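You operate a simulated robot arm through the tools that you are given. There is no shell and no other tool. Be economical: measure what you need, move in short steps, check, and stop when the job is done.

Carry out the task below with a simulated robot arm. There is one attempt and no reset: what you move stays moved.

Task
Put things in order on the steel counter. At the end: the green glass bottle is in the grey bowl; the orange half stands where the potato stood; the potato from the steel counter stands where the yellow lemon jar stood; the yellow lemon jar stands where the green glass bottle stood; whatever was shut is shut again. Leave all else as you found it, and nothing knocked over.

The check looks at the end state, three seconds after you hand in, the way a careful person would. Anything else that was tipped, shoved, dropped, spilled or broken makes it a failure.

Robot
A 7-joint arm with a two-finger parallel gripper, fixed in place. Base frame: the origin is at the foot of the arm, x ahead of it, y to its left, z up; the work surface is at about z = 0. Lengths are in m, angles in rad, forces in N, time in s.
With the tool pointing down near the work surface it reaches from about 0.24 to 0.62 m from the base axis. Its first joint turns from -1.152 to 1.152 rad. Payload 2.6 kg.
The TCP is the grasp point between the finger pads, 0.03 m short of the fingertips. In the tool frame z runs along the fingers and y along their closing line. Largest opening 0.094 m; finger width 0.028, thickness 0.01; the body of the gripper, 0.05 by 0.096 m, starts 0.055 m behind the TCP.
Orientation is told as [roll, pitch, yaw] about the base's x, y, z axes, in that order, counted from this pose: with the fingers straight down and closing along the base's y, the tool's x points along the base's -x, its y along +y and its z along -z.

Tools
- The arm moves only by the tool nudge_tool. Its argument "commands" is text: rows parted by semicolons, each of 6 numbers parted by spaces: the shift along the base's x, y, z in units of 20 mm (1.0 is 20 mm), then the turn, a rotation vector about the base's x, y, z in units of 4 degrees (1.0 is 4 degrees). In form: tx ty tz rx ry rz; .... A call has 1 to 10 rows; each row shifts and turns the commanded pose from where the row before left it. "grip" is the closure, from 0 (fully open) to 1 (shut), set as the call begins (left out, the last holds). A call with a number of a shift or a turn outside -1 to 1 is refused whole. Each row takes 0.2 s and may step no farther than 0.05 m and 0.15 rad from the row before; otherwise, or with a gripper value out of range, the whole call is refused. A pose out of reach is approached as far as the arm can. The call stops where the force on the tool passes 40 N (or 10 N more than at its start, if that is more) or the arm is blocked; 0.2 s more then pass. The fingers move at their own pace (about 0.072 m/s each) and stop on an object; they squeeze with about 44 N. The grip force told is the motor's: it shows also when the fingers shut on nothing. Time passes only in rows, and 0.2 s behind the last, so rows that do not move let the fingers close. It gives the time, the measured TCP pose, the force on the tool (base axes), the opening and the grip force at its end, in the units of the frame above (readings bear some noise), with the torque about the TCP (base axes, N m) and any sound that the robot's microphone picked up, and new pictures: "pictures" is both (left out), scene, wrist or none.
- Cameras (640 x 400 px; columns grow to the right, rows downward): "scene" is fixed at [0.0435, 0.4383, 0.5813]; the picture's right is [-0.72, -0.70, 0.00], its down [-0.33, 0.34, -0.88] and it looks along [0.61, -0.63, -0.47] (base axes); focal length 362 px, centre (320, 200). "wrist" rides on the gripper at [0.076, 0.014, -0.102] in the tool frame; the picture's right is [-0.18, 0.98, 0.00], its down [-0.75, -0.14, -0.64] and it looks along [-0.63, -0.12, 0.77] (tool axes); focal length 243 px, centre (320, 200).
- measure_at(camera, pixels): for up to 12 pixels [column, row] of the newest picture of that camera ("zoom" is the newest enlarged one), the place [x, y, z] in the base frame of the surface seen there, good to about 0.003 m, but the place of the scene camera against the robot may be out by one fixed shift of up to 0.012 m in any direction. No time passes.
- enlarge(camera, box): a new picture of the part [left, top, right, bottom] of that camera's present view, enlarged. No time passes.
- sign_off(): hands the job in; it is judged then, once.

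Go step by step. Measure first, check grasps and placings, and put right what went wrong. The budget is 80 turns and 200 pictures, counting those below and the enlarged ones. Unless the task says otherwise, let go and move clear before handing in, and close with one line.

The tools are called after "Call:" as name(argument=value, ...) on one line, values as JSON. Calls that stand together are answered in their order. nudge_tool: Moves the arm, as the interface text tells. Its arguments: {"type":"object","properties":{"commands":{"type":"string"},"grip":{"type":"number"},"pictures":{"type":"string","enum":["both","scene","wrist","none"]}},"required":["commands"]} The other tools are called the same way: measure_at (camera, pixels) gives the place of the surface under pixels of a picture; enlarge (camera, box) takes an enlarged picture of a part of a camera's view; sign_off () hands the job in.

At the start:

```text
time_s: 0.0
position: [0.4038, -0.0465, 0.3622]
ee_rot: [0.0, -0.002, 0.0]
ft_force: [-0.3, 0.3, 0.5]
torque: [0.02, 0.01, -0.04]
opening: 0.0938
grip_force: 0.1
```

scene: 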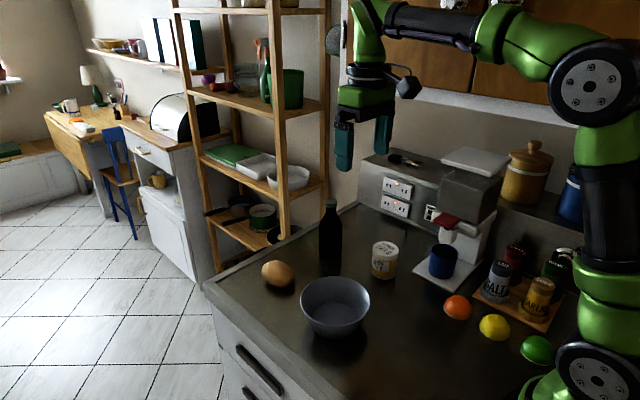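
wrist: 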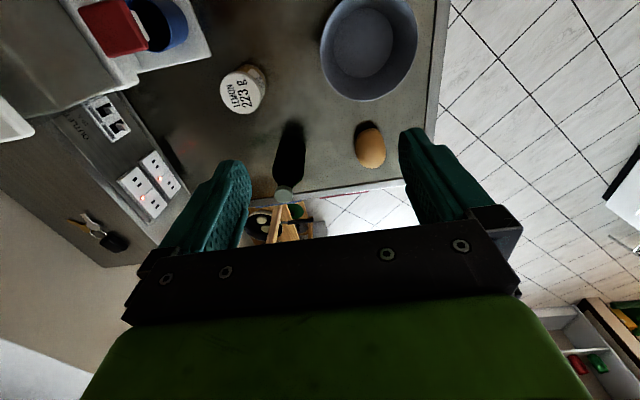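

The scene shows the potato at (278,273), bowl (335,305), bottle (330,235), lemon jar (384,260), and an orange thing at (457,307). I'll enlarge and measure them first.

Call:
enlarge(camera="scene", box=[400, 220, 600, 380])

Call:
enlarge(camera="scene", box=[240, 180, 440, 340])

Call:
measure_at(camera="scene", pixels=[[278, 264], [278, 285], [330, 201], [330, 268], [384, 245], [384, 276], [335, 315], [302, 297], [369, 297], [335, 280], [457, 300], [457, 317]])

Call:
measure_at(camera="wrist", pixels=[[370, 145], [286, 192], [243, 90], [365, 45], [322, 45], [416, 50], [370, 100], [288, 130], [370, 130], [358, 148], [385, 148], [370, 166]])

```text
2.50 times, centred on (500, 300) of scene
```

zoom: 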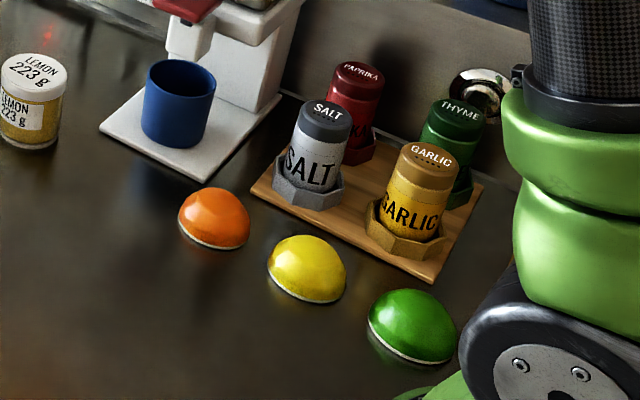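

```text
2.50 times, centred on (340, 260) of scene
```

zoom: 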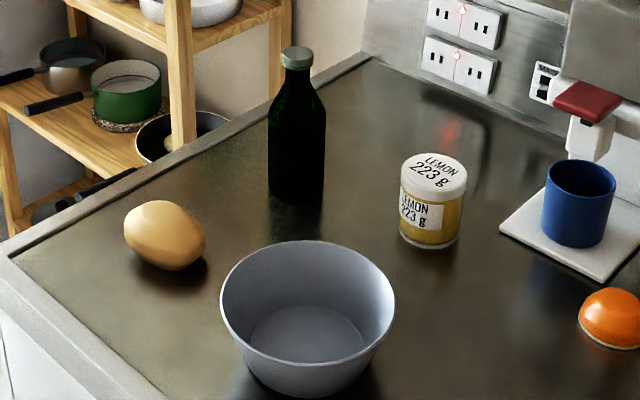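

```text
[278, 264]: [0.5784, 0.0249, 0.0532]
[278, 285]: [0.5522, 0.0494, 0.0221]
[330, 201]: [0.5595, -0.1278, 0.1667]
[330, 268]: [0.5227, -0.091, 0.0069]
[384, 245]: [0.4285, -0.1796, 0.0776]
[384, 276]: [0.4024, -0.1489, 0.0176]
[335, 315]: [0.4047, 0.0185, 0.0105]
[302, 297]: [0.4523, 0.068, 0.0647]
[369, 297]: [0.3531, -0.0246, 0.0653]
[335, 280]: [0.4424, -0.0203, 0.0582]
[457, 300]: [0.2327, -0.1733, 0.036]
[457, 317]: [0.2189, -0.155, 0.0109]
```

```text
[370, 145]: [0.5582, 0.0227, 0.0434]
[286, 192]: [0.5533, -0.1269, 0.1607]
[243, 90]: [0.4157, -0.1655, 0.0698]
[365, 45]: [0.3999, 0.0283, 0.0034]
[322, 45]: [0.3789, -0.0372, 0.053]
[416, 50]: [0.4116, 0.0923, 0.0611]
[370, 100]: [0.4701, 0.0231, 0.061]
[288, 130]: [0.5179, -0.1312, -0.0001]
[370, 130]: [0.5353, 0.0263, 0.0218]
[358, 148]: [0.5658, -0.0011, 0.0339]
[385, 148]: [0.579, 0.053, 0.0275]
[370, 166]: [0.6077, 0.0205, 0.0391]
```

The wrist view puts the bottle near (0.557,-0.127), the potato near (0.573,0.025), the bowl near (0.40,0.028) and the jar near (0.416,-0.165). The orange half is near (0.22,-0.17). I'll do the bottle first, and move to get a closer look at it.

Call:
nudge_tool(commands="0.7 -1 -0.75 0 0 0;0.7 -1 -0.75 0 0 0;0.7 -1 -0.75 0 0 0;0.7 -1 -0.75 0 0 0;0 0 0 0 0 0", grip=0)

```text
time_s: 1.2
position: [0.4608, -0.1267, 0.2998]
ee_rot: [-0.001, 0.0, -0.001]
ft_force: [-0.4, 0.2, -0.1]
torque: [0.01, -0.02, 0.02]
opening: 0.0941
grip_force: 0.1
```

scene: 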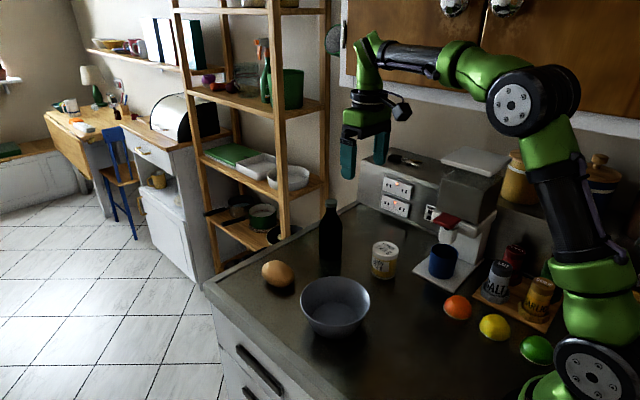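
wrist: 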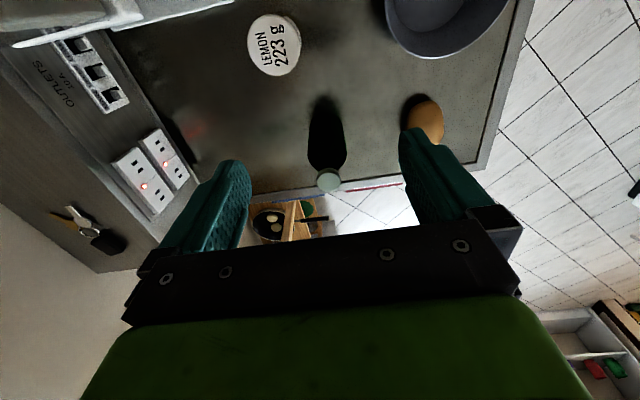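

Call:
measure_at(camera="wrist", pixels=[[328, 180], [318, 180], [338, 180], [326, 162], [326, 130], [312, 155], [342, 155], [272, 42], [250, 45], [297, 45], [273, 18], [273, 70]])

Call:
measure_at(camera="scene", pixels=[[330, 202], [330, 212], [330, 222], [330, 235], [330, 250], [384, 244], [278, 265], [278, 273]])

Call:
enlarge(camera="wrist", box=[240, 80, 460, 220])

```text
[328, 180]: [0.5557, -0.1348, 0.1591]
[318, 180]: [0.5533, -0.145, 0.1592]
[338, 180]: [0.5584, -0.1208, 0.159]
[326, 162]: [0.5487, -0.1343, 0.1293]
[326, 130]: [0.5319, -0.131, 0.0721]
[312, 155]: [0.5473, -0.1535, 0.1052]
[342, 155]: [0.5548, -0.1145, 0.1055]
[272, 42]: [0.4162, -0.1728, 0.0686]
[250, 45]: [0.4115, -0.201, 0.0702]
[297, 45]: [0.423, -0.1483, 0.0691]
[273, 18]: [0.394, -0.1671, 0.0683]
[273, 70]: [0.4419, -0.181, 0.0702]
```

```text
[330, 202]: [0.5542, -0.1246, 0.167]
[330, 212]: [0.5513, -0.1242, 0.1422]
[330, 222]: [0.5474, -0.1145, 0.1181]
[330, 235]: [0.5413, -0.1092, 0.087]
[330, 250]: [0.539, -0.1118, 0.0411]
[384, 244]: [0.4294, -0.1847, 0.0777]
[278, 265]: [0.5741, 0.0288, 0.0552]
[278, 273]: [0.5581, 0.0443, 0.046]
```

```text
2.86 times, centred on (350, 150) of wrist
```

zoom: 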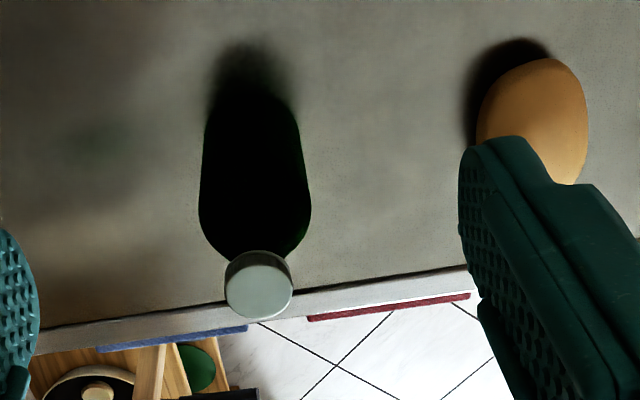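

The bottle axis is near (0.556,-0.133), the top is at 0.16, and the body is about 0.043 wide up to z of roughly 0.105. I'll move above it and stop at z=0.20 to check alignment.

Call:
nudge_tool(commands="0.95 -0.06 0 0 0 0;0.95 -0.06 0 0 0 0;0.95 -0.06 0 0 0 0;0.95 -0.06 0 0 0 0;0.95 -0.06 0 0 0 0;0 0 -1 0 0 0;0 0 -1 0 0 0;0 0 -1 0 0 0;0 0 -1 0 0 0;0 0 -0.9 0 0 0")

```text
time_s: 3.4
position: [0.5779, -0.1259, 0.2061]
ee_rot: [0.002, 0.001, -0.002]
ft_force: [0.4, -0.3, 0.3]
torque: [-0.02, 0.01, 0.0]
opening: 0.0941
grip_force: 0.0
out of reach, approached as far as the arm can: row 5, 6, 7, 8, 9, 10
```

scene: 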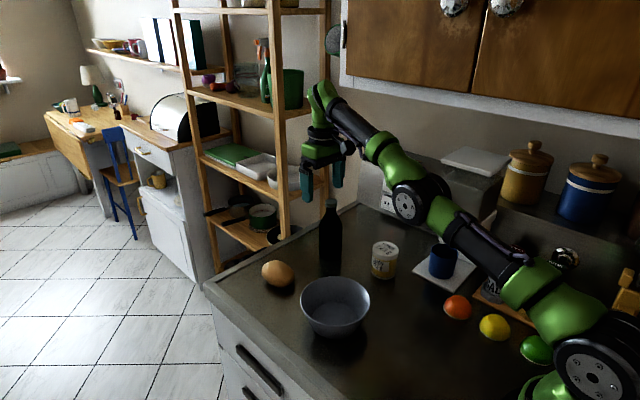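
wrist: 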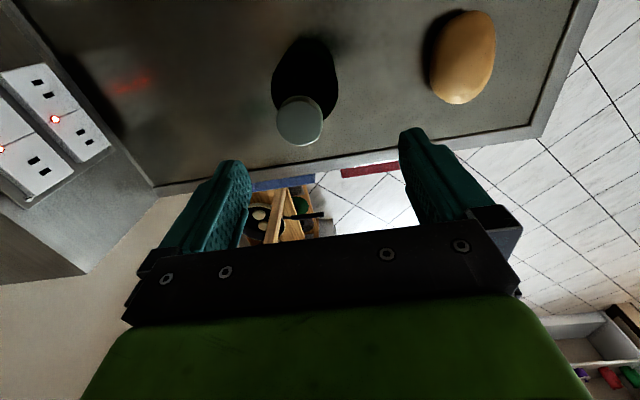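

The arm is at x=0.578 although 0.556 was commanded, and it reported out of reach. I'll hold still to see what the controller does.

Call:
nudge_tool(commands="0 0 0 0 0 0;0 0 0 0 0 0", pictures="none")

Call:
measure_at(camera="wrist", pixels=[[300, 122], [280, 122], [322, 122], [300, 145], [468, 20], [430, 60], [494, 60], [455, 100], [463, 60], [303, 80]])

```text
time_s: 4.0
position: [0.577, -0.1244, 0.2064]
ee_rot: [0.001, 0.002, 0.001]
ft_force: [-0.9, -0.1, -0.6]
torque: [-0.04, 0.01, 0.01]
opening: 0.0939
grip_force: 0.0
```

```text
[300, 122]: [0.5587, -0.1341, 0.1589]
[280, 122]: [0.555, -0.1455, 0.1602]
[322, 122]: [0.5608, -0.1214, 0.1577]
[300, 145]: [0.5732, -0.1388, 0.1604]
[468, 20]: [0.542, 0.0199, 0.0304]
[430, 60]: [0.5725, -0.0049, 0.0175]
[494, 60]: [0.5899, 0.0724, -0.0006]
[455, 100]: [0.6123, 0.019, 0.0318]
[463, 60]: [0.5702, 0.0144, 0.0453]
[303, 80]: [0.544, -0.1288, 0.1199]
```

The cap centre is at (0.559,-0.134), so I'll shift back by about (-0.018,-0.009) and see how the arm responds.

Call:
nudge_tool(commands="-0.5 -0.22 0 0 0 0;-0.43 -0.22 0 0 0 0;0 0 0 0 0 0")

```text
time_s: 4.8
position: [0.5724, -0.1375, 0.2095]
ee_rot: [-0.001, 0.004, 0.001]
ft_force: [-0.5, -0.1, -0.2]
torque: [0.02, 0.0, -0.01]
opening: 0.094
grip_force: 0.2
out of reach, approached as far as the arm can: row 1, 2
```

scene: 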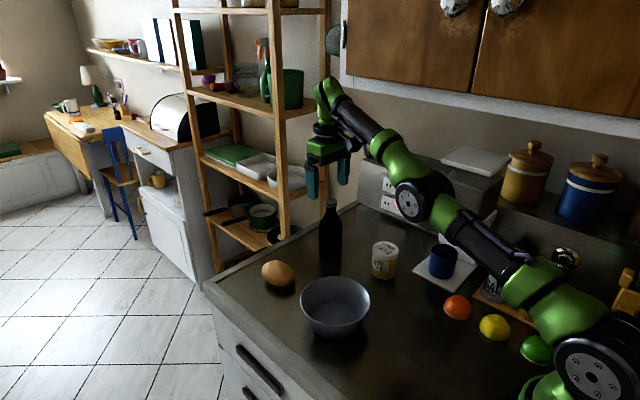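
wrist: 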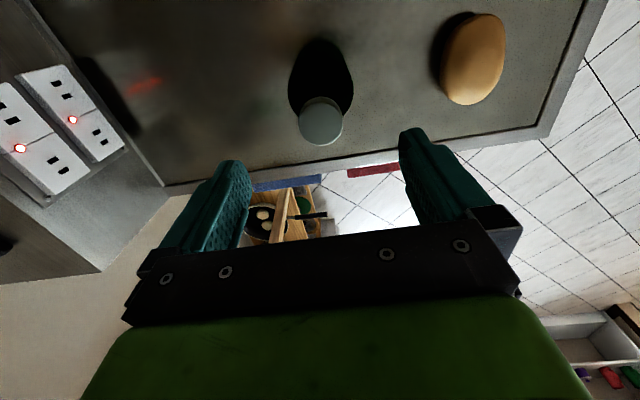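

The arm looks stretched nearly straight at the elbow, which is a poor configuration. I'll retreat back and up so it bends again.

Call:
nudge_tool(commands="-0.5 0 0.8 0 0 0;-0.8 0 0.8 0 0 0;-1 0 0.5 0 0 0;-1 0 0 0 0 0;-1 0 0 0 0 0;-1 0 0 0 0 0;0 0 0 0 0 0")

```text
time_s: 6.4
position: [0.5359, -0.1576, 0.287]
ee_rot: [0.0, 0.002, -0.002]
ft_force: [-0.5, 0.4, -0.5]
torque: [0.0, -0.01, -0.02]
opening: 0.094
grip_force: 0.0
out of reach, approached as far as the arm can: row 1, 2, 3, 4, 5, 6
```

scene: 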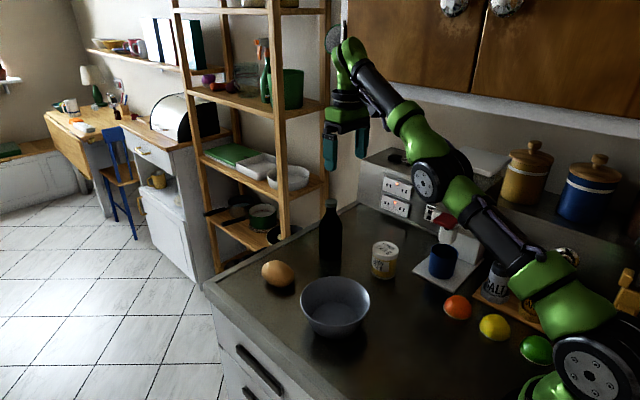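
wrist: 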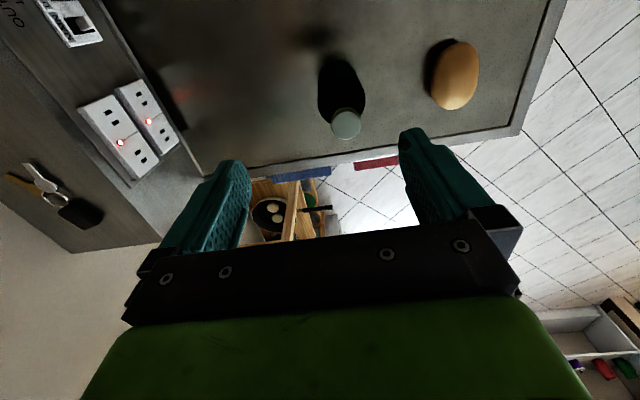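

The elbow still isn't bending properly. I'll measure where the arm links are relative to the appliance and cans.

Call:
measure_at(camera="scene", pixels=[[345, 60], [385, 90], [415, 140], [426, 180], [465, 205], [495, 235], [540, 290], [590, 380]])

```text
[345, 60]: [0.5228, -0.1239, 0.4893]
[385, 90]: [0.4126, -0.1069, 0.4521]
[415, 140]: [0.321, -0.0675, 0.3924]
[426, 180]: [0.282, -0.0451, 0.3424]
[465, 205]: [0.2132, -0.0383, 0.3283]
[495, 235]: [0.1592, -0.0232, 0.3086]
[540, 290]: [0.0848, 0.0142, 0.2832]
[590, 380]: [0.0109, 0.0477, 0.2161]
```

The elbow (0.28,-0.05,0.34) lies below the shoulder–wrist line, so the arm flipped elbow-down while stretched. I'll go outward until it is straight, then come up and in to flip it back.

Call:
nudge_tool(commands="1 0 0.5 0 0 0;1 0 0.5 0 0 0;1 0 0.5 0 0 0;0 0 0 0 0 0", pictures="scene")

```text
time_s: 7.4
position: [0.5398, -0.1523, 0.2857]
ee_rot: [0.0, -0.001, -0.001]
ft_force: [-0.1, -0.5, -0.4]
torque: [0.0, -0.01, 0.03]
opening: 0.0939
grip_force: 0.1
out of reach, approached as far as the arm can: row 1, 2, 3
```

scene: 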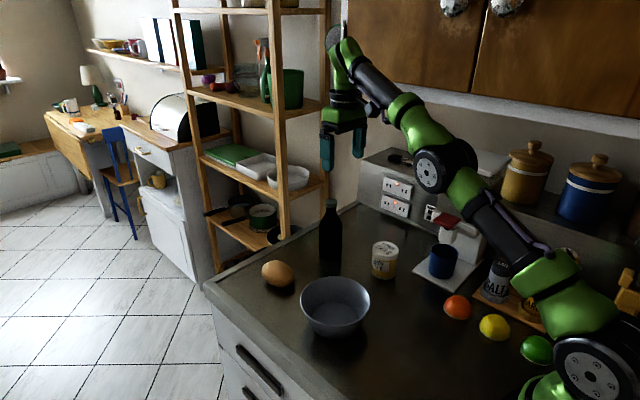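

The command persists even when unreached (it is now about 0.49,-0.14,0.276). I'll push it well beyond reach outward and up to straighten the arm.

Call:
nudge_tool(commands="1 0 0.8 0 0 0;1 0 0.8 0 0 0;1 0 0.8 0 0 0;1 0 0.8 0 0 0;1 0 0.8 0 0 0;0 0 1 0 0 0;0 0 1 0 0 0;0 0 1 0 0 0;0 0 0 0 0 0", pictures="scene")

```text
time_s: 9.4
position: [0.5312, -0.123, 0.3129]
ee_rot: [-0.002, 0.0, -0.002]
ft_force: [0.9, 0.2, 0.1]
torque: [0.02, 0.03, -0.01]
opening: 0.094
grip_force: 0.0
out of reach, approached as far as the arm can: row 1, 2, 3, 4, 5, 6, 7, 8
```

scene: 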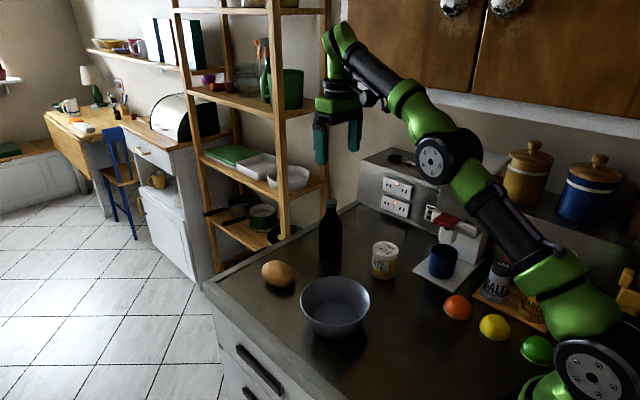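

Command is now about (0.59,-0.14,0.416), with the arm straight. I'll bring it inward while keeping it high.

Call:
nudge_tool(commands="-1 0 0 0 0 0;-1 0 0 0 0 0;-1 0 0 0 0 0;-1 0 0 0 0 0;-1 0.5 0 0 0 0;-1 0.5 0 0 0 0;-1 0.5 0 0 0 0;-1 0.5 0 0 0 0;-1 0.5 0 0 0 0;0 0 0 0 0 0", pictures="scene")

```text
time_s: 11.6
position: [0.3516, -0.0757, 0.3114]
ee_rot: [-0.001, 0.001, -0.003]
ft_force: [0.0, -0.1, 0.4]
torque: [-0.04, 0.0, 0.01]
opening: 0.0944
grip_force: 0.1
```

scene: 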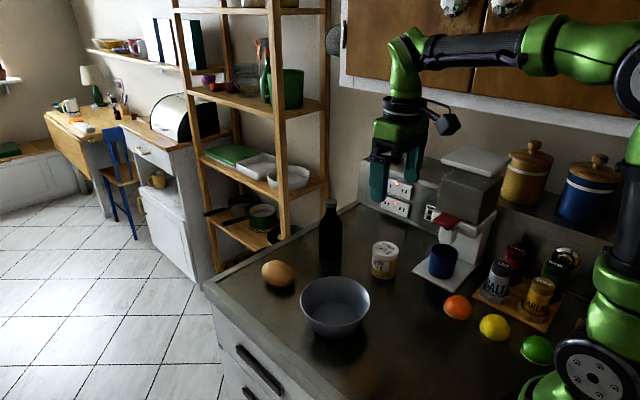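

The elbow is up again, so at far reach I must stay low. I'll descend to (0.45,-0.133,0.12) and then slide along x to straddle the bottle, where the palm at 0.175 clears the cap.

Call:
nudge_tool(commands="0.49 -0.287 -0.95 0 0 0;0.49 -0.287 -0.95 0 0 0;0.49 -0.287 -0.95 0 0 0;0.49 -0.287 -0.95 0 0 0;0.49 -0.287 -0.95 0 0 0;0.49 -0.287 -0.95 0 0 0;0.49 -0.287 -0.95 0 0 0;0.49 -0.287 -0.95 0 0 0;0.49 -0.287 -0.95 0 0 0;0.49 -0.287 -0.95 0 0 0")

```text
time_s: 13.8
position: [0.4503, -0.1336, 0.1228]
ee_rot: [0.001, 0.0, 0.0]
ft_force: [-0.5, -0.1, 0.1]
torque: [0.0, -0.02, -0.02]
opening: 0.094
grip_force: 0.0
```

scene: 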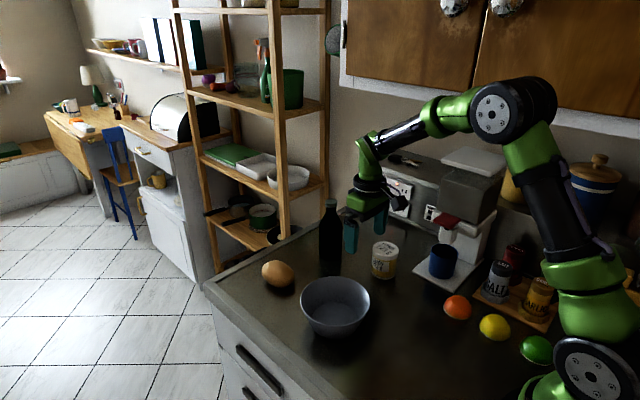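
wrist: 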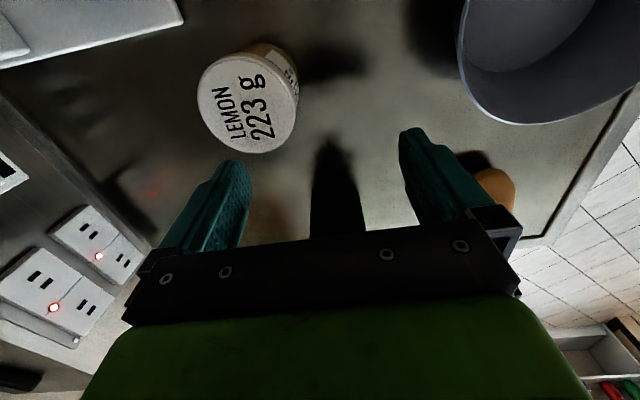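

The jar lid is clear at (248,103) and I'm aligned in y with the bottle. I'll measure the jar lid for later and slide forward part-way.

Call:
measure_at(camera="wrist", pixels=[[247, 103], [203, 105], [294, 100], [245, 58], [250, 148], [338, 175], [338, 220], [318, 220], [360, 220]])

Call:
nudge_tool(commands="1 0 -0.1 0 0 0;1 0 -0.1 0 0 0;1 0 0 0 0 0;0.5 0 0 0 0 0;0 0 0 0 0 0")

```text
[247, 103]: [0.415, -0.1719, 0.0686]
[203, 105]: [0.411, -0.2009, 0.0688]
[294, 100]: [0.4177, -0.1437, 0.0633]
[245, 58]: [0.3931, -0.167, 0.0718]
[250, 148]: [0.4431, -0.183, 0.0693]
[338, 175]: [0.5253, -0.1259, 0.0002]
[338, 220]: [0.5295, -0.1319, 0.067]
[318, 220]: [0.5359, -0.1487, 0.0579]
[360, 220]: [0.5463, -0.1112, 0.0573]
```

```text
time_s: 15.0
position: [0.5201, -0.1312, 0.1186]
ee_rot: [-0.002, 0.0, 0.001]
ft_force: [-0.3, -0.7, 0.1]
torque: [0.01, -0.03, 0.01]
opening: 0.0941
grip_force: 0.0
```

scene: 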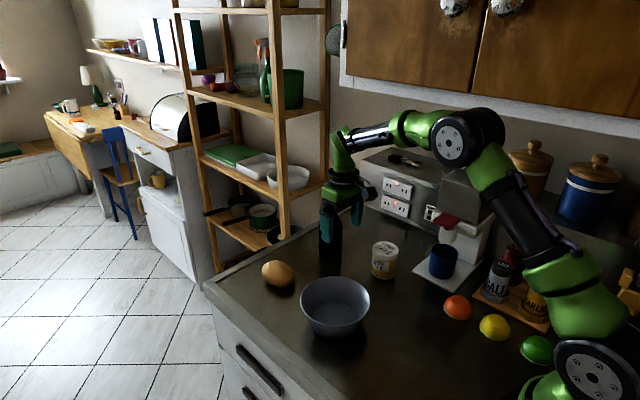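
wrist: 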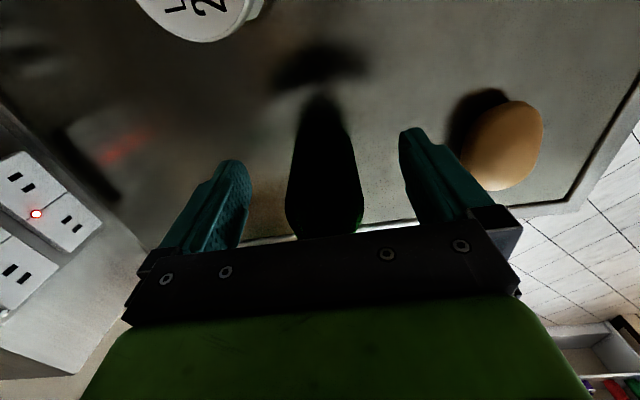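

The bottle sits centred between the fingers. I'll advance 0.037 and lower to 0.115, then close.

Call:
nudge_tool(commands="0.9 -0.05 -0.1 0 0 0;0.92 -0.05 -0.1 0 0 0;0 0 0 0 0 0")

```text
time_s: 15.8
position: [0.5555, -0.1319, 0.1137]
ee_rot: [0.0, 0.001, 0.0]
ft_force: [0.5, -0.1, 0.3]
torque: [0.01, 0.04, 0.03]
opening: 0.0941
grip_force: 0.1
```

scene: 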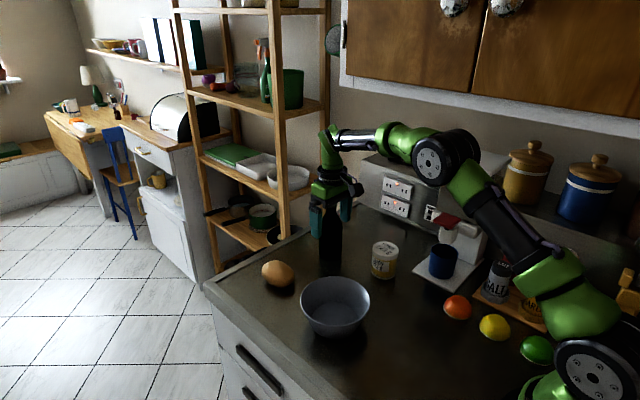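
wrist: 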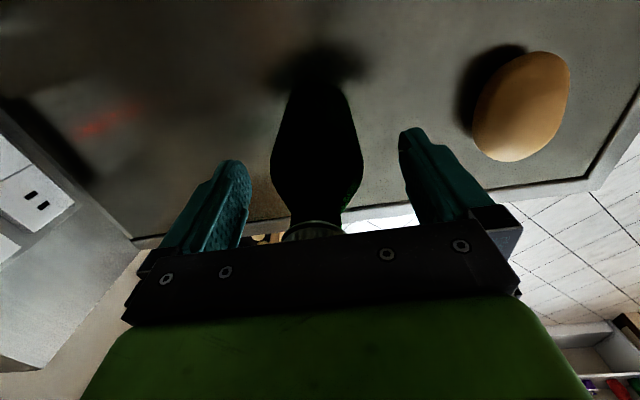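

Position is right at (0.5555,-0.132,0.114). I'll measure the potato and close on the bottle.

Call:
measure_at(camera="wrist", pixels=[[520, 105], [540, 55], [505, 158], [478, 120], [566, 85], [530, 80], [512, 130], [495, 80], [555, 120]])

Call:
nudge_tool(commands="0 -0.1 0 0 0 0;0 0 0 0 0 0;0 0 0 0 0 0;0 0 0 0 0 0", grip=1, pictures="wrist")

```text
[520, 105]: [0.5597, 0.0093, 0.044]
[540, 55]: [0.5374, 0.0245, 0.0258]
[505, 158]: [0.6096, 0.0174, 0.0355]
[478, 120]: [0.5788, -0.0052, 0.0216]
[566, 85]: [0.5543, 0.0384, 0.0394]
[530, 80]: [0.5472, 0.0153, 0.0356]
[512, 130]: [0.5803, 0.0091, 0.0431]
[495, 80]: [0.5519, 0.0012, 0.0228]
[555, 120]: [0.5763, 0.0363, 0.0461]
```

```text
time_s: 16.8
position: [0.5556, -0.134, 0.1144]
ee_rot: [0.0, 0.0, 0.002]
ft_force: [0.0, -0.4, -0.4]
torque: [0.03, -0.09, 0.0]
opening: 0.0559
grip_force: 44.2
```

wrist: 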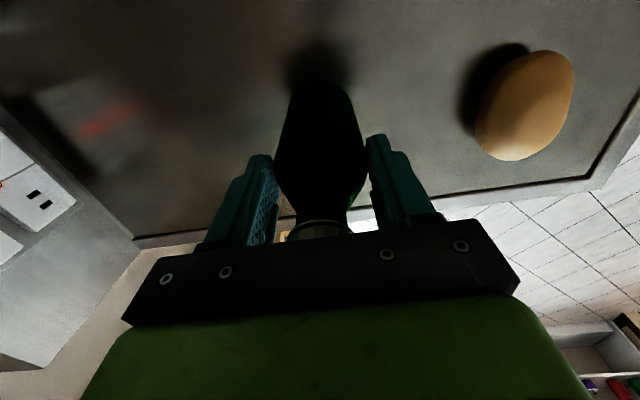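

The grip is firm at a 0.056 opening. I'll lift a little, then pull inward while rising, staying clear of the jar and bowl.

Call:
nudge_tool(commands="0 0 0.5 0 0 0;0 0 1 0 0 0;-0.5 0.5 0.7 0 0 0;-1 0.8 0.7 0 0 0;-1 0.8 0.7 0 0 0;-1 0.8 0.7 0 0 0;-1 0.8 0.6 0 0 0;-1 0.9 0.5 0 0 0;-1 0.9 0.5 0 0 0;-1 0.9 0.3 0 0 0")

```text
time_s: 19.0
position: [0.4069, -0.0071, 0.2386]
ee_rot: [0.0, 0.0, 0.0]
ft_force: [0.3, -0.1, -1.7]
torque: [0.0, 0.02, 0.0]
opening: 0.0561
grip_force: 44.0
```

scene: 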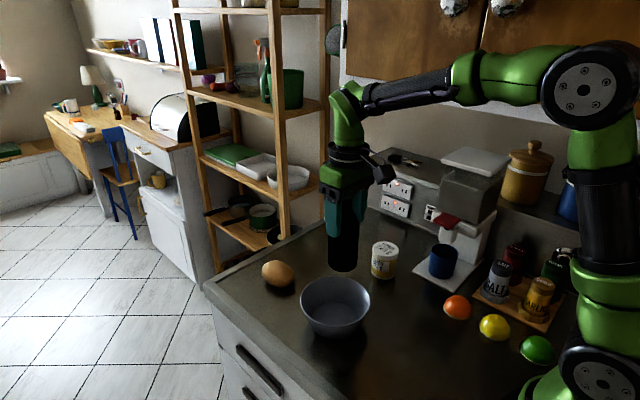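
wrist: 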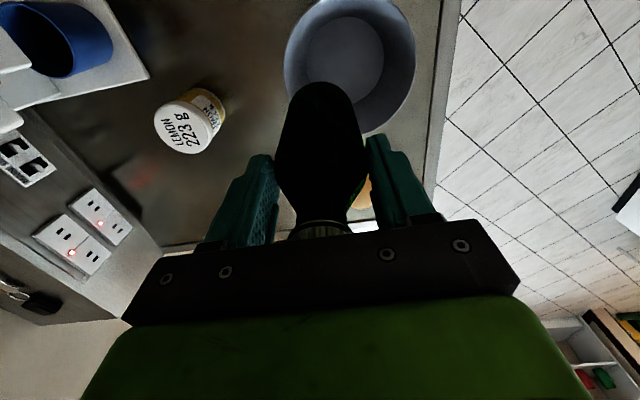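

The bowl is in view around (350,60). I'll measure its rim and inner floor.

Call:
measure_at(camera="wrist", pixels=[[286, 65], [414, 65], [382, 130], [300, 20], [398, 20], [289, 90], [408, 95], [345, 50], [311, 50], [380, 50], [345, 22], [378, 80]])

Call:
enlarge(camera="wrist", box=[240, 0, 460, 140])

Call:
measure_at(camera="scene", pixels=[[302, 300], [369, 295], [318, 318], [352, 315], [335, 325], [330, 338], [335, 278], [345, 269]])

```text
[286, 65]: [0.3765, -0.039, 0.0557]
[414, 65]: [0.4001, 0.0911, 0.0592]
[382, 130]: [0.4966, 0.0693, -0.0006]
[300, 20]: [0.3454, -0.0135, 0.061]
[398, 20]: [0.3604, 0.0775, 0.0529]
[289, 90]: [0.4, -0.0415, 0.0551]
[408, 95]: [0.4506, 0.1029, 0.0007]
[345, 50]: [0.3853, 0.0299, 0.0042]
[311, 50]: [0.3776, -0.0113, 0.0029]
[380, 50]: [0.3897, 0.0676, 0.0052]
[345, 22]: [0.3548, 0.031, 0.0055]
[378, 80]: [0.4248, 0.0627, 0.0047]
```

```text
2.86 times, centred on (350, 70) of wrist
```

zoom: 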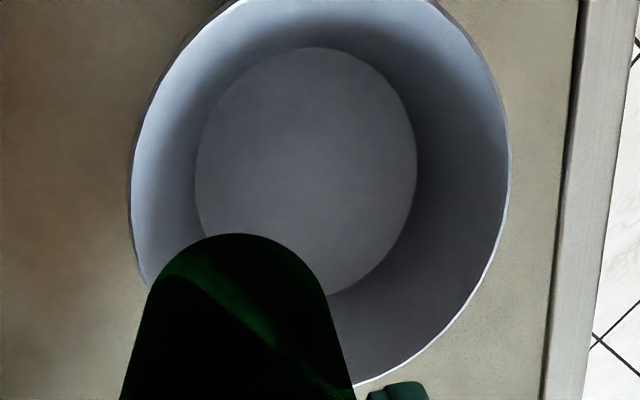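

```text
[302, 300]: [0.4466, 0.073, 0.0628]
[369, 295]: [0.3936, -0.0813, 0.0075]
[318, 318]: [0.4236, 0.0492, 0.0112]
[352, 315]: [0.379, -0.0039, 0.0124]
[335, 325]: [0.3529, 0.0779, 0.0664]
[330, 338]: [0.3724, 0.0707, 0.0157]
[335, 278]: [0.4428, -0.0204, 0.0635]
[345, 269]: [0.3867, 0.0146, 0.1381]
```

Call:
measure_at(camera="zoom", pixels=[[200, 175], [410, 165], [315, 51], [326, 290], [250, 80], [385, 255], [380, 85], [135, 190], [506, 150]])

```text
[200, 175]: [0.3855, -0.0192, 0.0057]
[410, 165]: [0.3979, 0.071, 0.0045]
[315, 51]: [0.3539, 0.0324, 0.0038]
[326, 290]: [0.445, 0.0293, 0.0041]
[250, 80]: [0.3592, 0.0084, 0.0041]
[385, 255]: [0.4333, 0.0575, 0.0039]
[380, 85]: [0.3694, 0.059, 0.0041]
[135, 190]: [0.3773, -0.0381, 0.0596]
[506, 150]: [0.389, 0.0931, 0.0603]
```

The bowl floor centre is (0.399,0.028), radius 0.046, z=0.004. I'll move over it and descend most of the way.

Call:
nudge_tool(commands="-0.2 0.9 0 0 0 0;-0.2 0.85 0 0 0 0;0 0 0 0 0 0;0 0 -1 0 0 0;0 0 -1 0 0 0;0 0 -1 0 0 0;0 0 -1 0 0 0;0 0 -0.8 0 0 0;0 0 0 0 0 0")

```text
time_s: 21.0
position: [0.397, 0.0284, 0.1395]
ee_rot: [-0.001, -0.001, -0.002]
ft_force: [0.2, -0.7, -2.1]
torque: [-0.01, 0.02, 0.02]
opening: 0.0561
grip_force: 44.0
```

scene: 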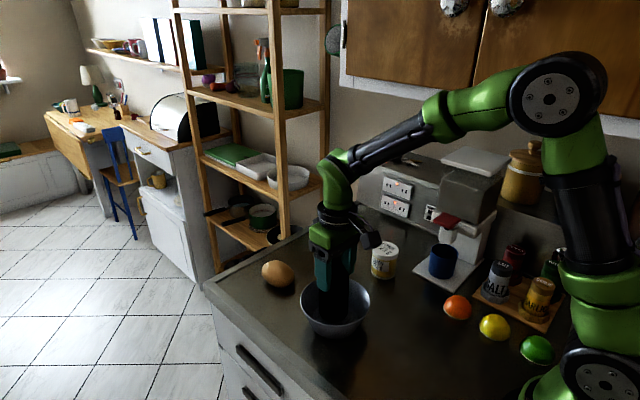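
wrist: 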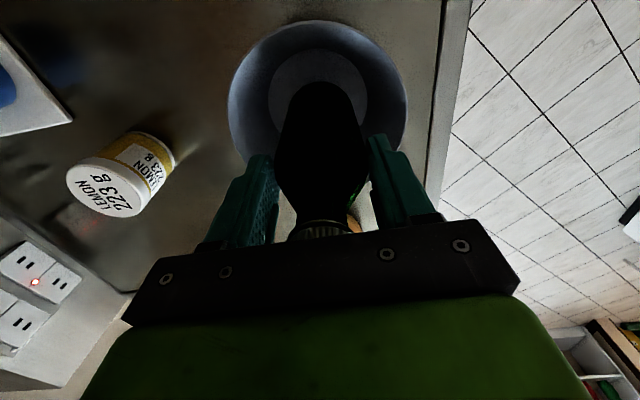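

The bottle is centred in the bowl and well clear of its walls. I'll lower the last 0.02 in small steps.

Call:
nudge_tool(commands="0 0 -0.5 0 0 0;0 0 -0.3 0 0 0;0 0 -0.15 0 0 0;0 0 -0.1 0 0 0;0 0 0 0 0 0")

```text
time_s: 22.2
position: [0.3973, 0.027, 0.1203]
ee_rot: [0.001, 0.0, 0.0]
ft_force: [0.3, 0.8, -1.3]
torque: [0.0, 0.01, -0.02]
opening: 0.0559
grip_force: 43.6
```

scene: 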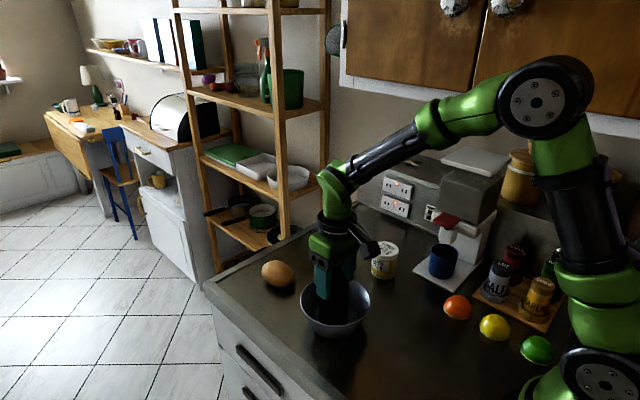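
wrist: 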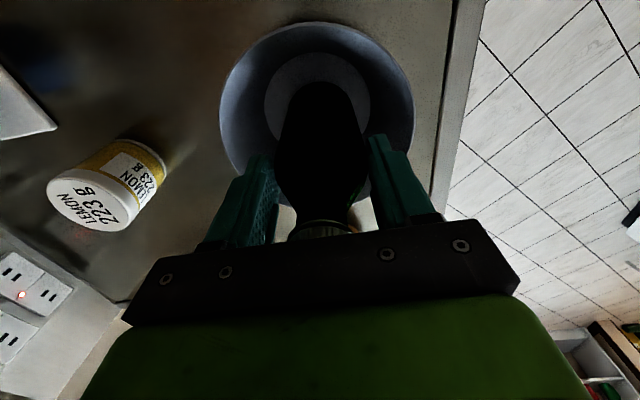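

No contact yet at 0.1203. I'll go down in 2 mm steps.

Call:
nudge_tool(commands="0 0 -0.1 0 0 0;0 0 -0.05 0 0 0;0 0 0 0 0 0", pictures="none")

```text
time_s: 23.0
position: [0.3983, 0.0276, 0.1193]
ee_rot: [0.0, -0.002, -0.002]
ft_force: [-3.7, -2.0, 14.7]
torque: [-0.25, 0.52, 0.01]
opening: 0.056
grip_force: 44.4
```

Contact: force is +14.7 N upward at z=0.119. I'll ease up 0.5 mm and open gently.

Call:
nudge_tool(commands="0 0 0.04 0 0 0;0 0 0 0 0 0", pictures="none")

Call:
nudge_tool(commands="0 0 0 0 0 0;0 0 0 0 0 0;0 0 0 0 0 0", grip=0)

```text
time_s: 23.6
position: [0.3982, 0.0286, 0.1183]
ee_rot: [0.002, -0.001, 0.0]
ft_force: [0.5, -0.3, 11.0]
torque: [0.05, -0.04, -0.07]
opening: 0.0559
grip_force: 43.9
```

```text
time_s: 24.4
position: [0.3979, 0.0266, 0.1186]
ee_rot: [0.0, 0.0, 0.0]
ft_force: [0.2, 0.1, 0.2]
torque: [-0.01, 0.02, 0.03]
opening: 0.0941
grip_force: 0.0
```

scene: 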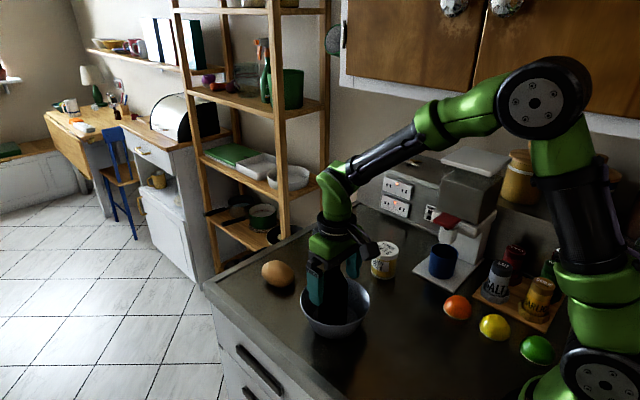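
wrist: 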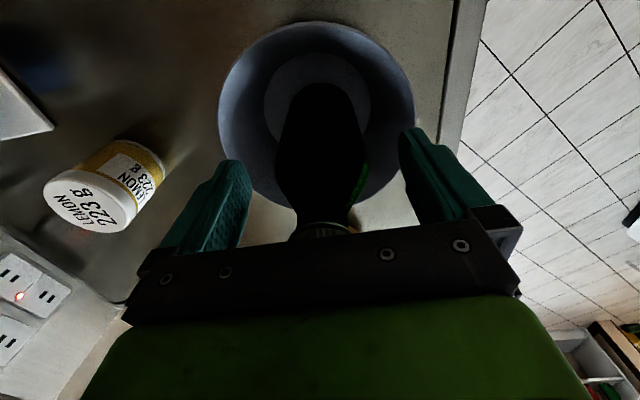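

The bottle stands on its own. I'll rise straight up, then move over the jar at z about 0.2.

Call:
nudge_tool(commands="0 0 1 0 0 0;0 0 1 0 0 0;0 0 1 0 0 0;0 0 1 0 0 0;0 0 1 0 0 0;0 0 1 0 0 0;0 0 0 0 0 0", pictures="scene")

Call:
nudge_tool(commands="0 -1 0 0 0 0;0 -1 0 0 0 0;0 -1 0 0 0 0;0 -1 0 0 0 0;0 -1 0 0 0 0;0 -1 -0.5 0 0 0;0 -1 -0.5 0 0 0;0 -1 -0.5 0 0 0;0 -1 -0.5 0 0 0;0 -1 -0.5 0 0 0")

```text
time_s: 26.0
position: [0.3953, 0.0267, 0.2403]
ee_rot: [0.001, 0.001, 0.0]
ft_force: [0.3, 0.1, 0.8]
torque: [0.0, 0.02, -0.01]
opening: 0.0941
grip_force: 0.1
```

scene: 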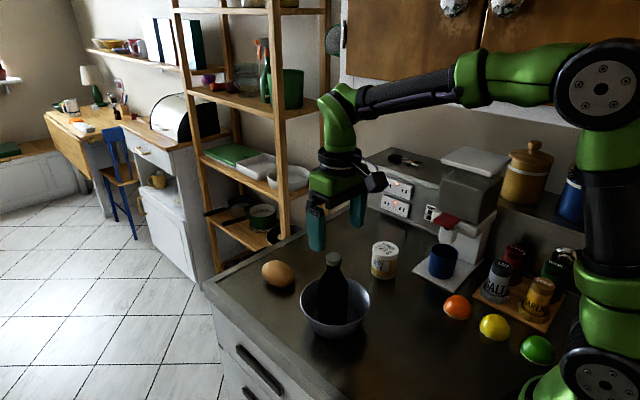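

```text
time_s: 28.2
position: [0.3988, -0.1726, 0.1892]
ee_rot: [-0.001, 0.0, 0.0]
ft_force: [0.0, 1.0, -0.3]
torque: [-0.05, -0.01, -0.01]
opening: 0.0938
grip_force: 0.0
```

scene: 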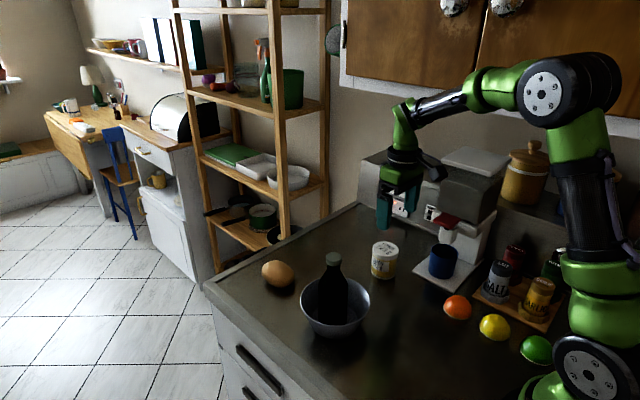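
wrist: 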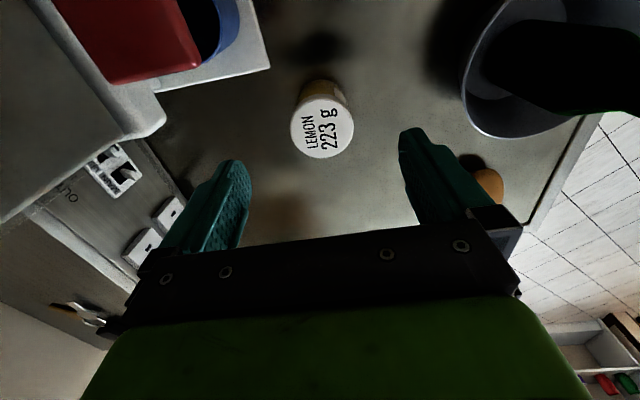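

The bottle stands upright in the bowl (335,285) and the jar lid is at (322,127). I'll measure the lid plus the nearby machine corners for clearance.

Call:
measure_at(camera="wrist", pixels=[[322, 127], [292, 130], [353, 124], [320, 97], [324, 157], [268, 66], [163, 120], [200, 65], [165, 205], [150, 95], [105, 83]])

```text
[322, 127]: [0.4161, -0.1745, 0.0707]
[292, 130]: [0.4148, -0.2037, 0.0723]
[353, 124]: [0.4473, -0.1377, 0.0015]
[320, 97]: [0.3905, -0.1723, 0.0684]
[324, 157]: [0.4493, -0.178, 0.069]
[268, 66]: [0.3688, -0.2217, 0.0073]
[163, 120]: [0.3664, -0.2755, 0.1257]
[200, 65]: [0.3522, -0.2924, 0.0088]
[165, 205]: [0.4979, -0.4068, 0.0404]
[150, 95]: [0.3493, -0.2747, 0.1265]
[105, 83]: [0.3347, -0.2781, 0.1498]
```

The jar centre is (0.417,-0.1745), and the machine corner at x≤0.37, y≤-0.275 is clear. I'll align and descend to z of about 0.042.

Call:
nudge_tool(commands="0.9 -0.08 0 0 0 0;0 0 -0.9 0 0 0;0 0 -1 0 0 0;0 0 -1 0 0 0;0 0 -1 0 0 0;0 0 -1 0 0 0;0 0 -1 0 0 0;0 0 -1 0 0 0;0 0 -0.45 0 0 0;0 0 0 0 0 0")

```text
time_s: 30.4
position: [0.4169, -0.1738, 0.0417]
ee_rot: [0.001, -0.001, -0.002]
ft_force: [-0.4, -1.1, 0.3]
torque: [0.0, 0.01, -0.01]
opening: 0.0938
grip_force: 0.1
```

scene: 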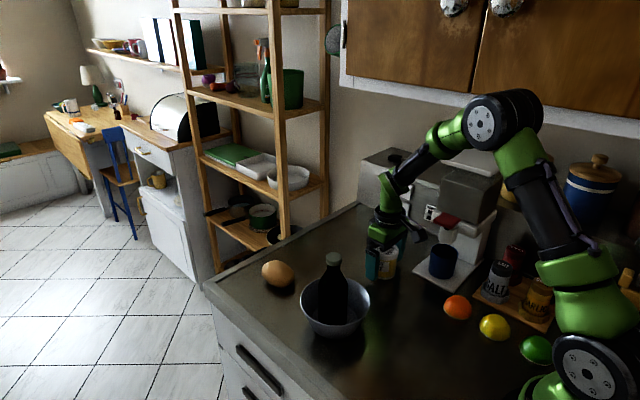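
wrist: 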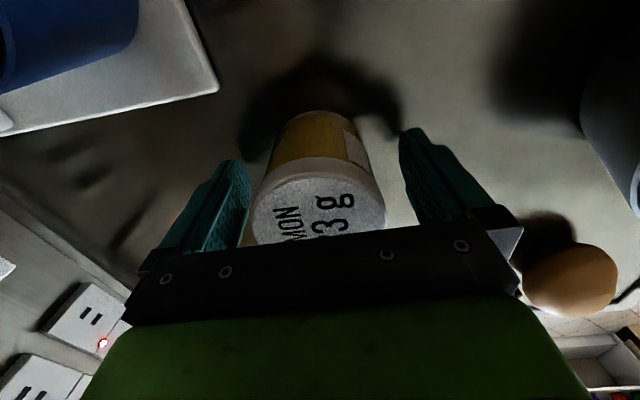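

The jar is between the fingers. I'll close on it with a small -y correction.

Call:
nudge_tool(commands="0 -0.05 0 0 0 0;0 0 0 0 0 0;0 0 0 0 0 0;0 0 0 0 0 0", grip=1, pictures="none")

Call:
nudge_tool(commands="0 0 0.5 0 0 0;0 0 1 0 0 0;0 0 1 0 0 0;0 0 0 0 0 0")

```text
time_s: 31.4
position: [0.4173, -0.1755, 0.0413]
ee_rot: [-0.001, 0.001, -0.002]
ft_force: [-0.4, 0.2, 1.5]
torque: [0.03, 0.02, -0.02]
opening: 0.0631
grip_force: 44.3
```

```text
time_s: 32.4
position: [0.4181, -0.1753, 0.0914]
ee_rot: [0.001, 0.001, 0.0]
ft_force: [0.9, 0.2, -2.9]
torque: [0.0, 0.01, 0.0]
opening: 0.0633
grip_force: 43.9
```

scene: 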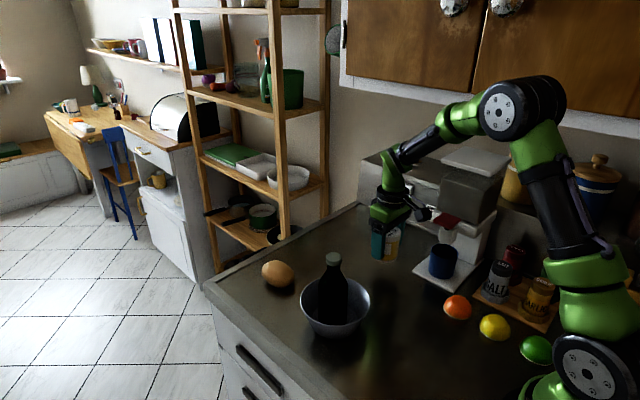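
wrist: 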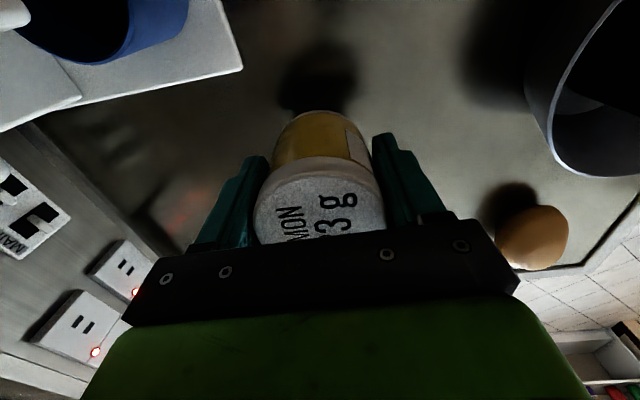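

The jar is held (opening 0.063). I'll carry it to the bottle's old place (0.556,-0.134).

Call:
nudge_tool(commands="0.86 0.258 0 0 0 0;0.86 0.258 0 0 0 0;0.86 0.258 0 0 0 0;0.86 0.258 0 0 0 0;0.86 0.258 0 0 0 0;0.86 0.258 0 0 0 0;0.86 0.258 0 0 0 0;0.86 0.258 0 0 0 0;0 0 -1 0 0 0;0 0 -0.6 0 0 0")

```text
time_s: 34.6
position: [0.5544, -0.1338, 0.0596]
ee_rot: [0.0, 0.002, -0.001]
ft_force: [0.6, 0.7, -2.0]
torque: [-0.02, 0.03, -0.01]
opening: 0.063
grip_force: 43.5
```

scene: 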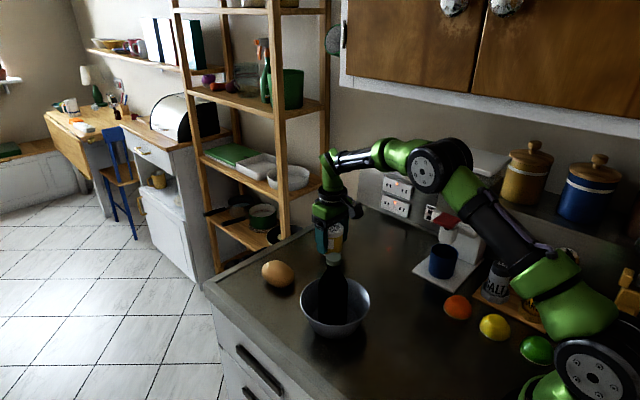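
wrist: 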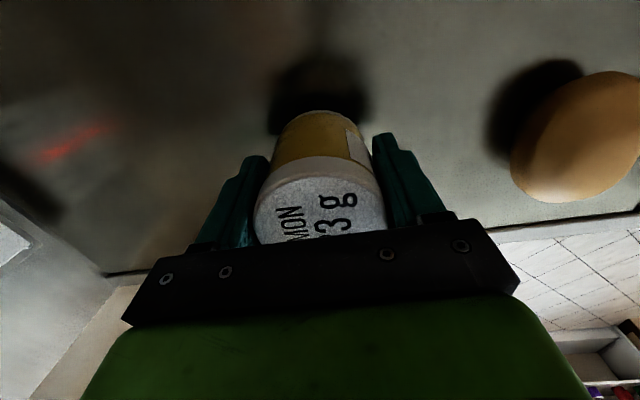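

I'm over the spot and will lower the remaining 0.018 gently.

Call:
nudge_tool(commands="0.08 0 -0.4 0 0 0;0 0 -0.3 0 0 0;0 0 -0.15 0 0 0;0 0 -0.08 0 0 0;0 0 0 0 0 0", pictures="none")

```text
time_s: 35.8
position: [0.5552, -0.1332, 0.0424]
ee_rot: [0.0, 0.0, 0.0]
ft_force: [0.4, 0.2, -1.5]
torque: [0.03, 0.04, -0.04]
opening: 0.0632
grip_force: 44.2
```

Call:
nudge_tool(commands="0 0 -0.06 0 0 0;0 0 0 0 0 0", pictures="none")

```text
time_s: 36.4
position: [0.5562, -0.1333, 0.0421]
ee_rot: [0.001, -0.003, -0.001]
ft_force: [-4.1, 1.0, 10.8]
torque: [-0.02, 0.48, -0.1]
opening: 0.063
grip_force: 43.8
```

Contact made (10.8 N). I'll release and rise to 0.13, staying low at this reach.

Call:
nudge_tool(commands="0 0 0.03 0 0 0;0 0 0 0 0 0;0 0 0 0 0 0", grip=0, pictures="none")

Call:
nudge_tool(commands="0 0 0.7 0 0 0;0 0 1 0 0 0;0 0 1 0 0 0;0 0 1 0 0 0;0 0 0.8 0 0 0;-0.5 1 0 0 0 0;-0.5 1 0 0 0 0;-0.5 1 0 0 0 0;0 0 0 0 0 0")

```text
time_s: 37.2
position: [0.5548, -0.1332, 0.0425]
ee_rot: [-0.002, -0.001, 0.001]
ft_force: [-0.8, -0.2, -0.7]
torque: [-0.02, 0.0, -0.03]
opening: 0.0941
grip_force: 0.1
```

```text
time_s: 39.2
position: [0.5257, -0.0739, 0.132]
ee_rot: [0.001, -0.001, 0.001]
ft_force: [1.0, 0.3, 0.2]
torque: [0.0, 0.0, -0.04]
opening: 0.0941
grip_force: 0.0
```

scene: 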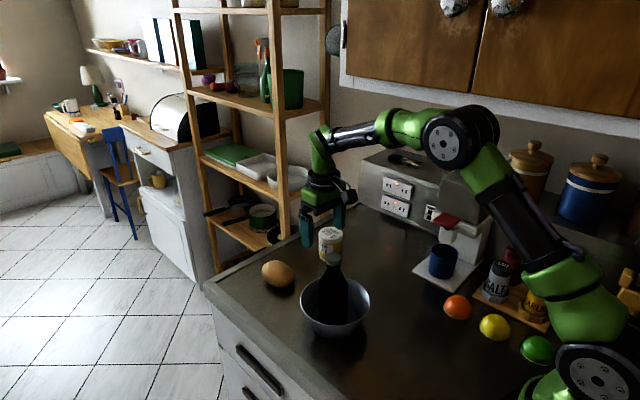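
wrist: 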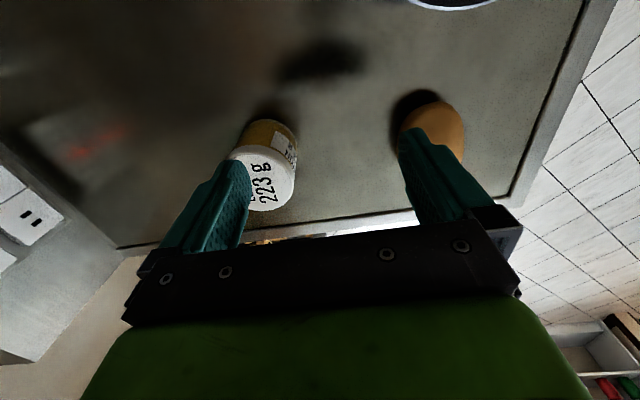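

The jar stands at the bottle's place. Next I'll align over the potato's y to look at it.

Call:
nudge_tool(commands="0 1 0 0 0 0;0 1 0 0 0 0;0 1 0 0 0 0;0 1 0 0 0 0;0 0.7 0 0 0 0;0 0 0 0 0 0")

```text
time_s: 40.6
position: [0.5237, 0.0206, 0.1315]
ee_rot: [-0.001, 0.0, -0.002]
ft_force: [-0.3, 0.4, -0.2]
torque: [-0.03, 0.02, 0.03]
opening: 0.0939
grip_force: 0.1
```

scene: 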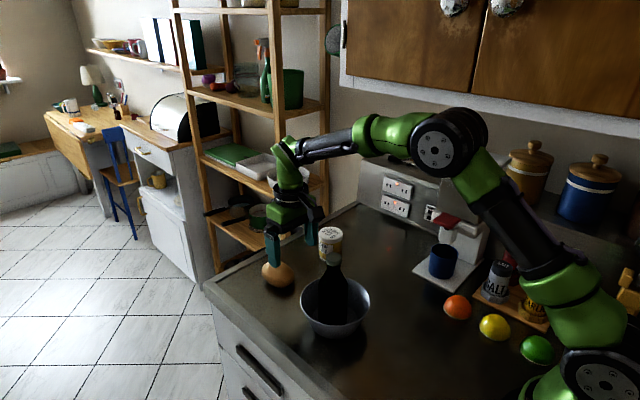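
wrist: 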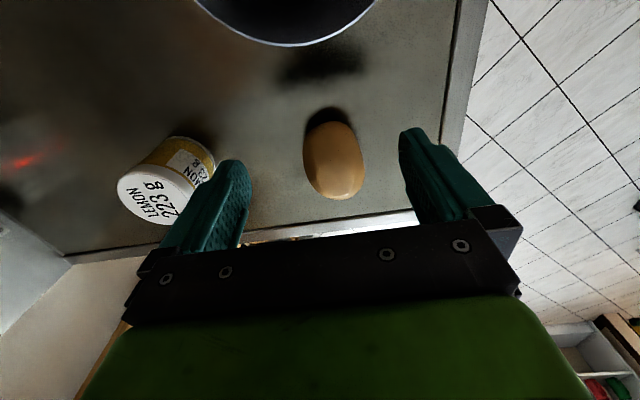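

Call:
measure_at(camera="wrist", pixels=[[333, 155], [305, 160], [362, 152], [326, 124], [339, 197], [330, 140], [337, 175], [340, 186], [315, 135], [350, 133]])

Call:
enlarge(camera="wrist", box=[260, 90, 420, 220])

```text
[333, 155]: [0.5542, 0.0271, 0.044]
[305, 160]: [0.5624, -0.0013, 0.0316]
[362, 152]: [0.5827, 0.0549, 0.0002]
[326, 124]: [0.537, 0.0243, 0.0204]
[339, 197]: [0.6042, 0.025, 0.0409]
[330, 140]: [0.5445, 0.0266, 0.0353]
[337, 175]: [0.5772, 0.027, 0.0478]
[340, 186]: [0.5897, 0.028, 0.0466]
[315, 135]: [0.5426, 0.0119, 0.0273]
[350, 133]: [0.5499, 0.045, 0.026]
```

```text
3.08 times, centred on (340, 155) of wrist
```

zoom: 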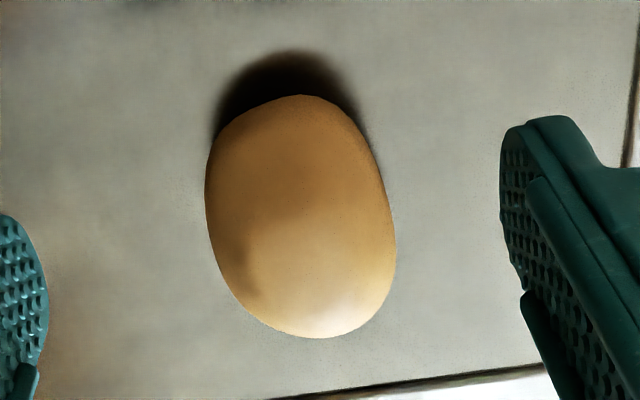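

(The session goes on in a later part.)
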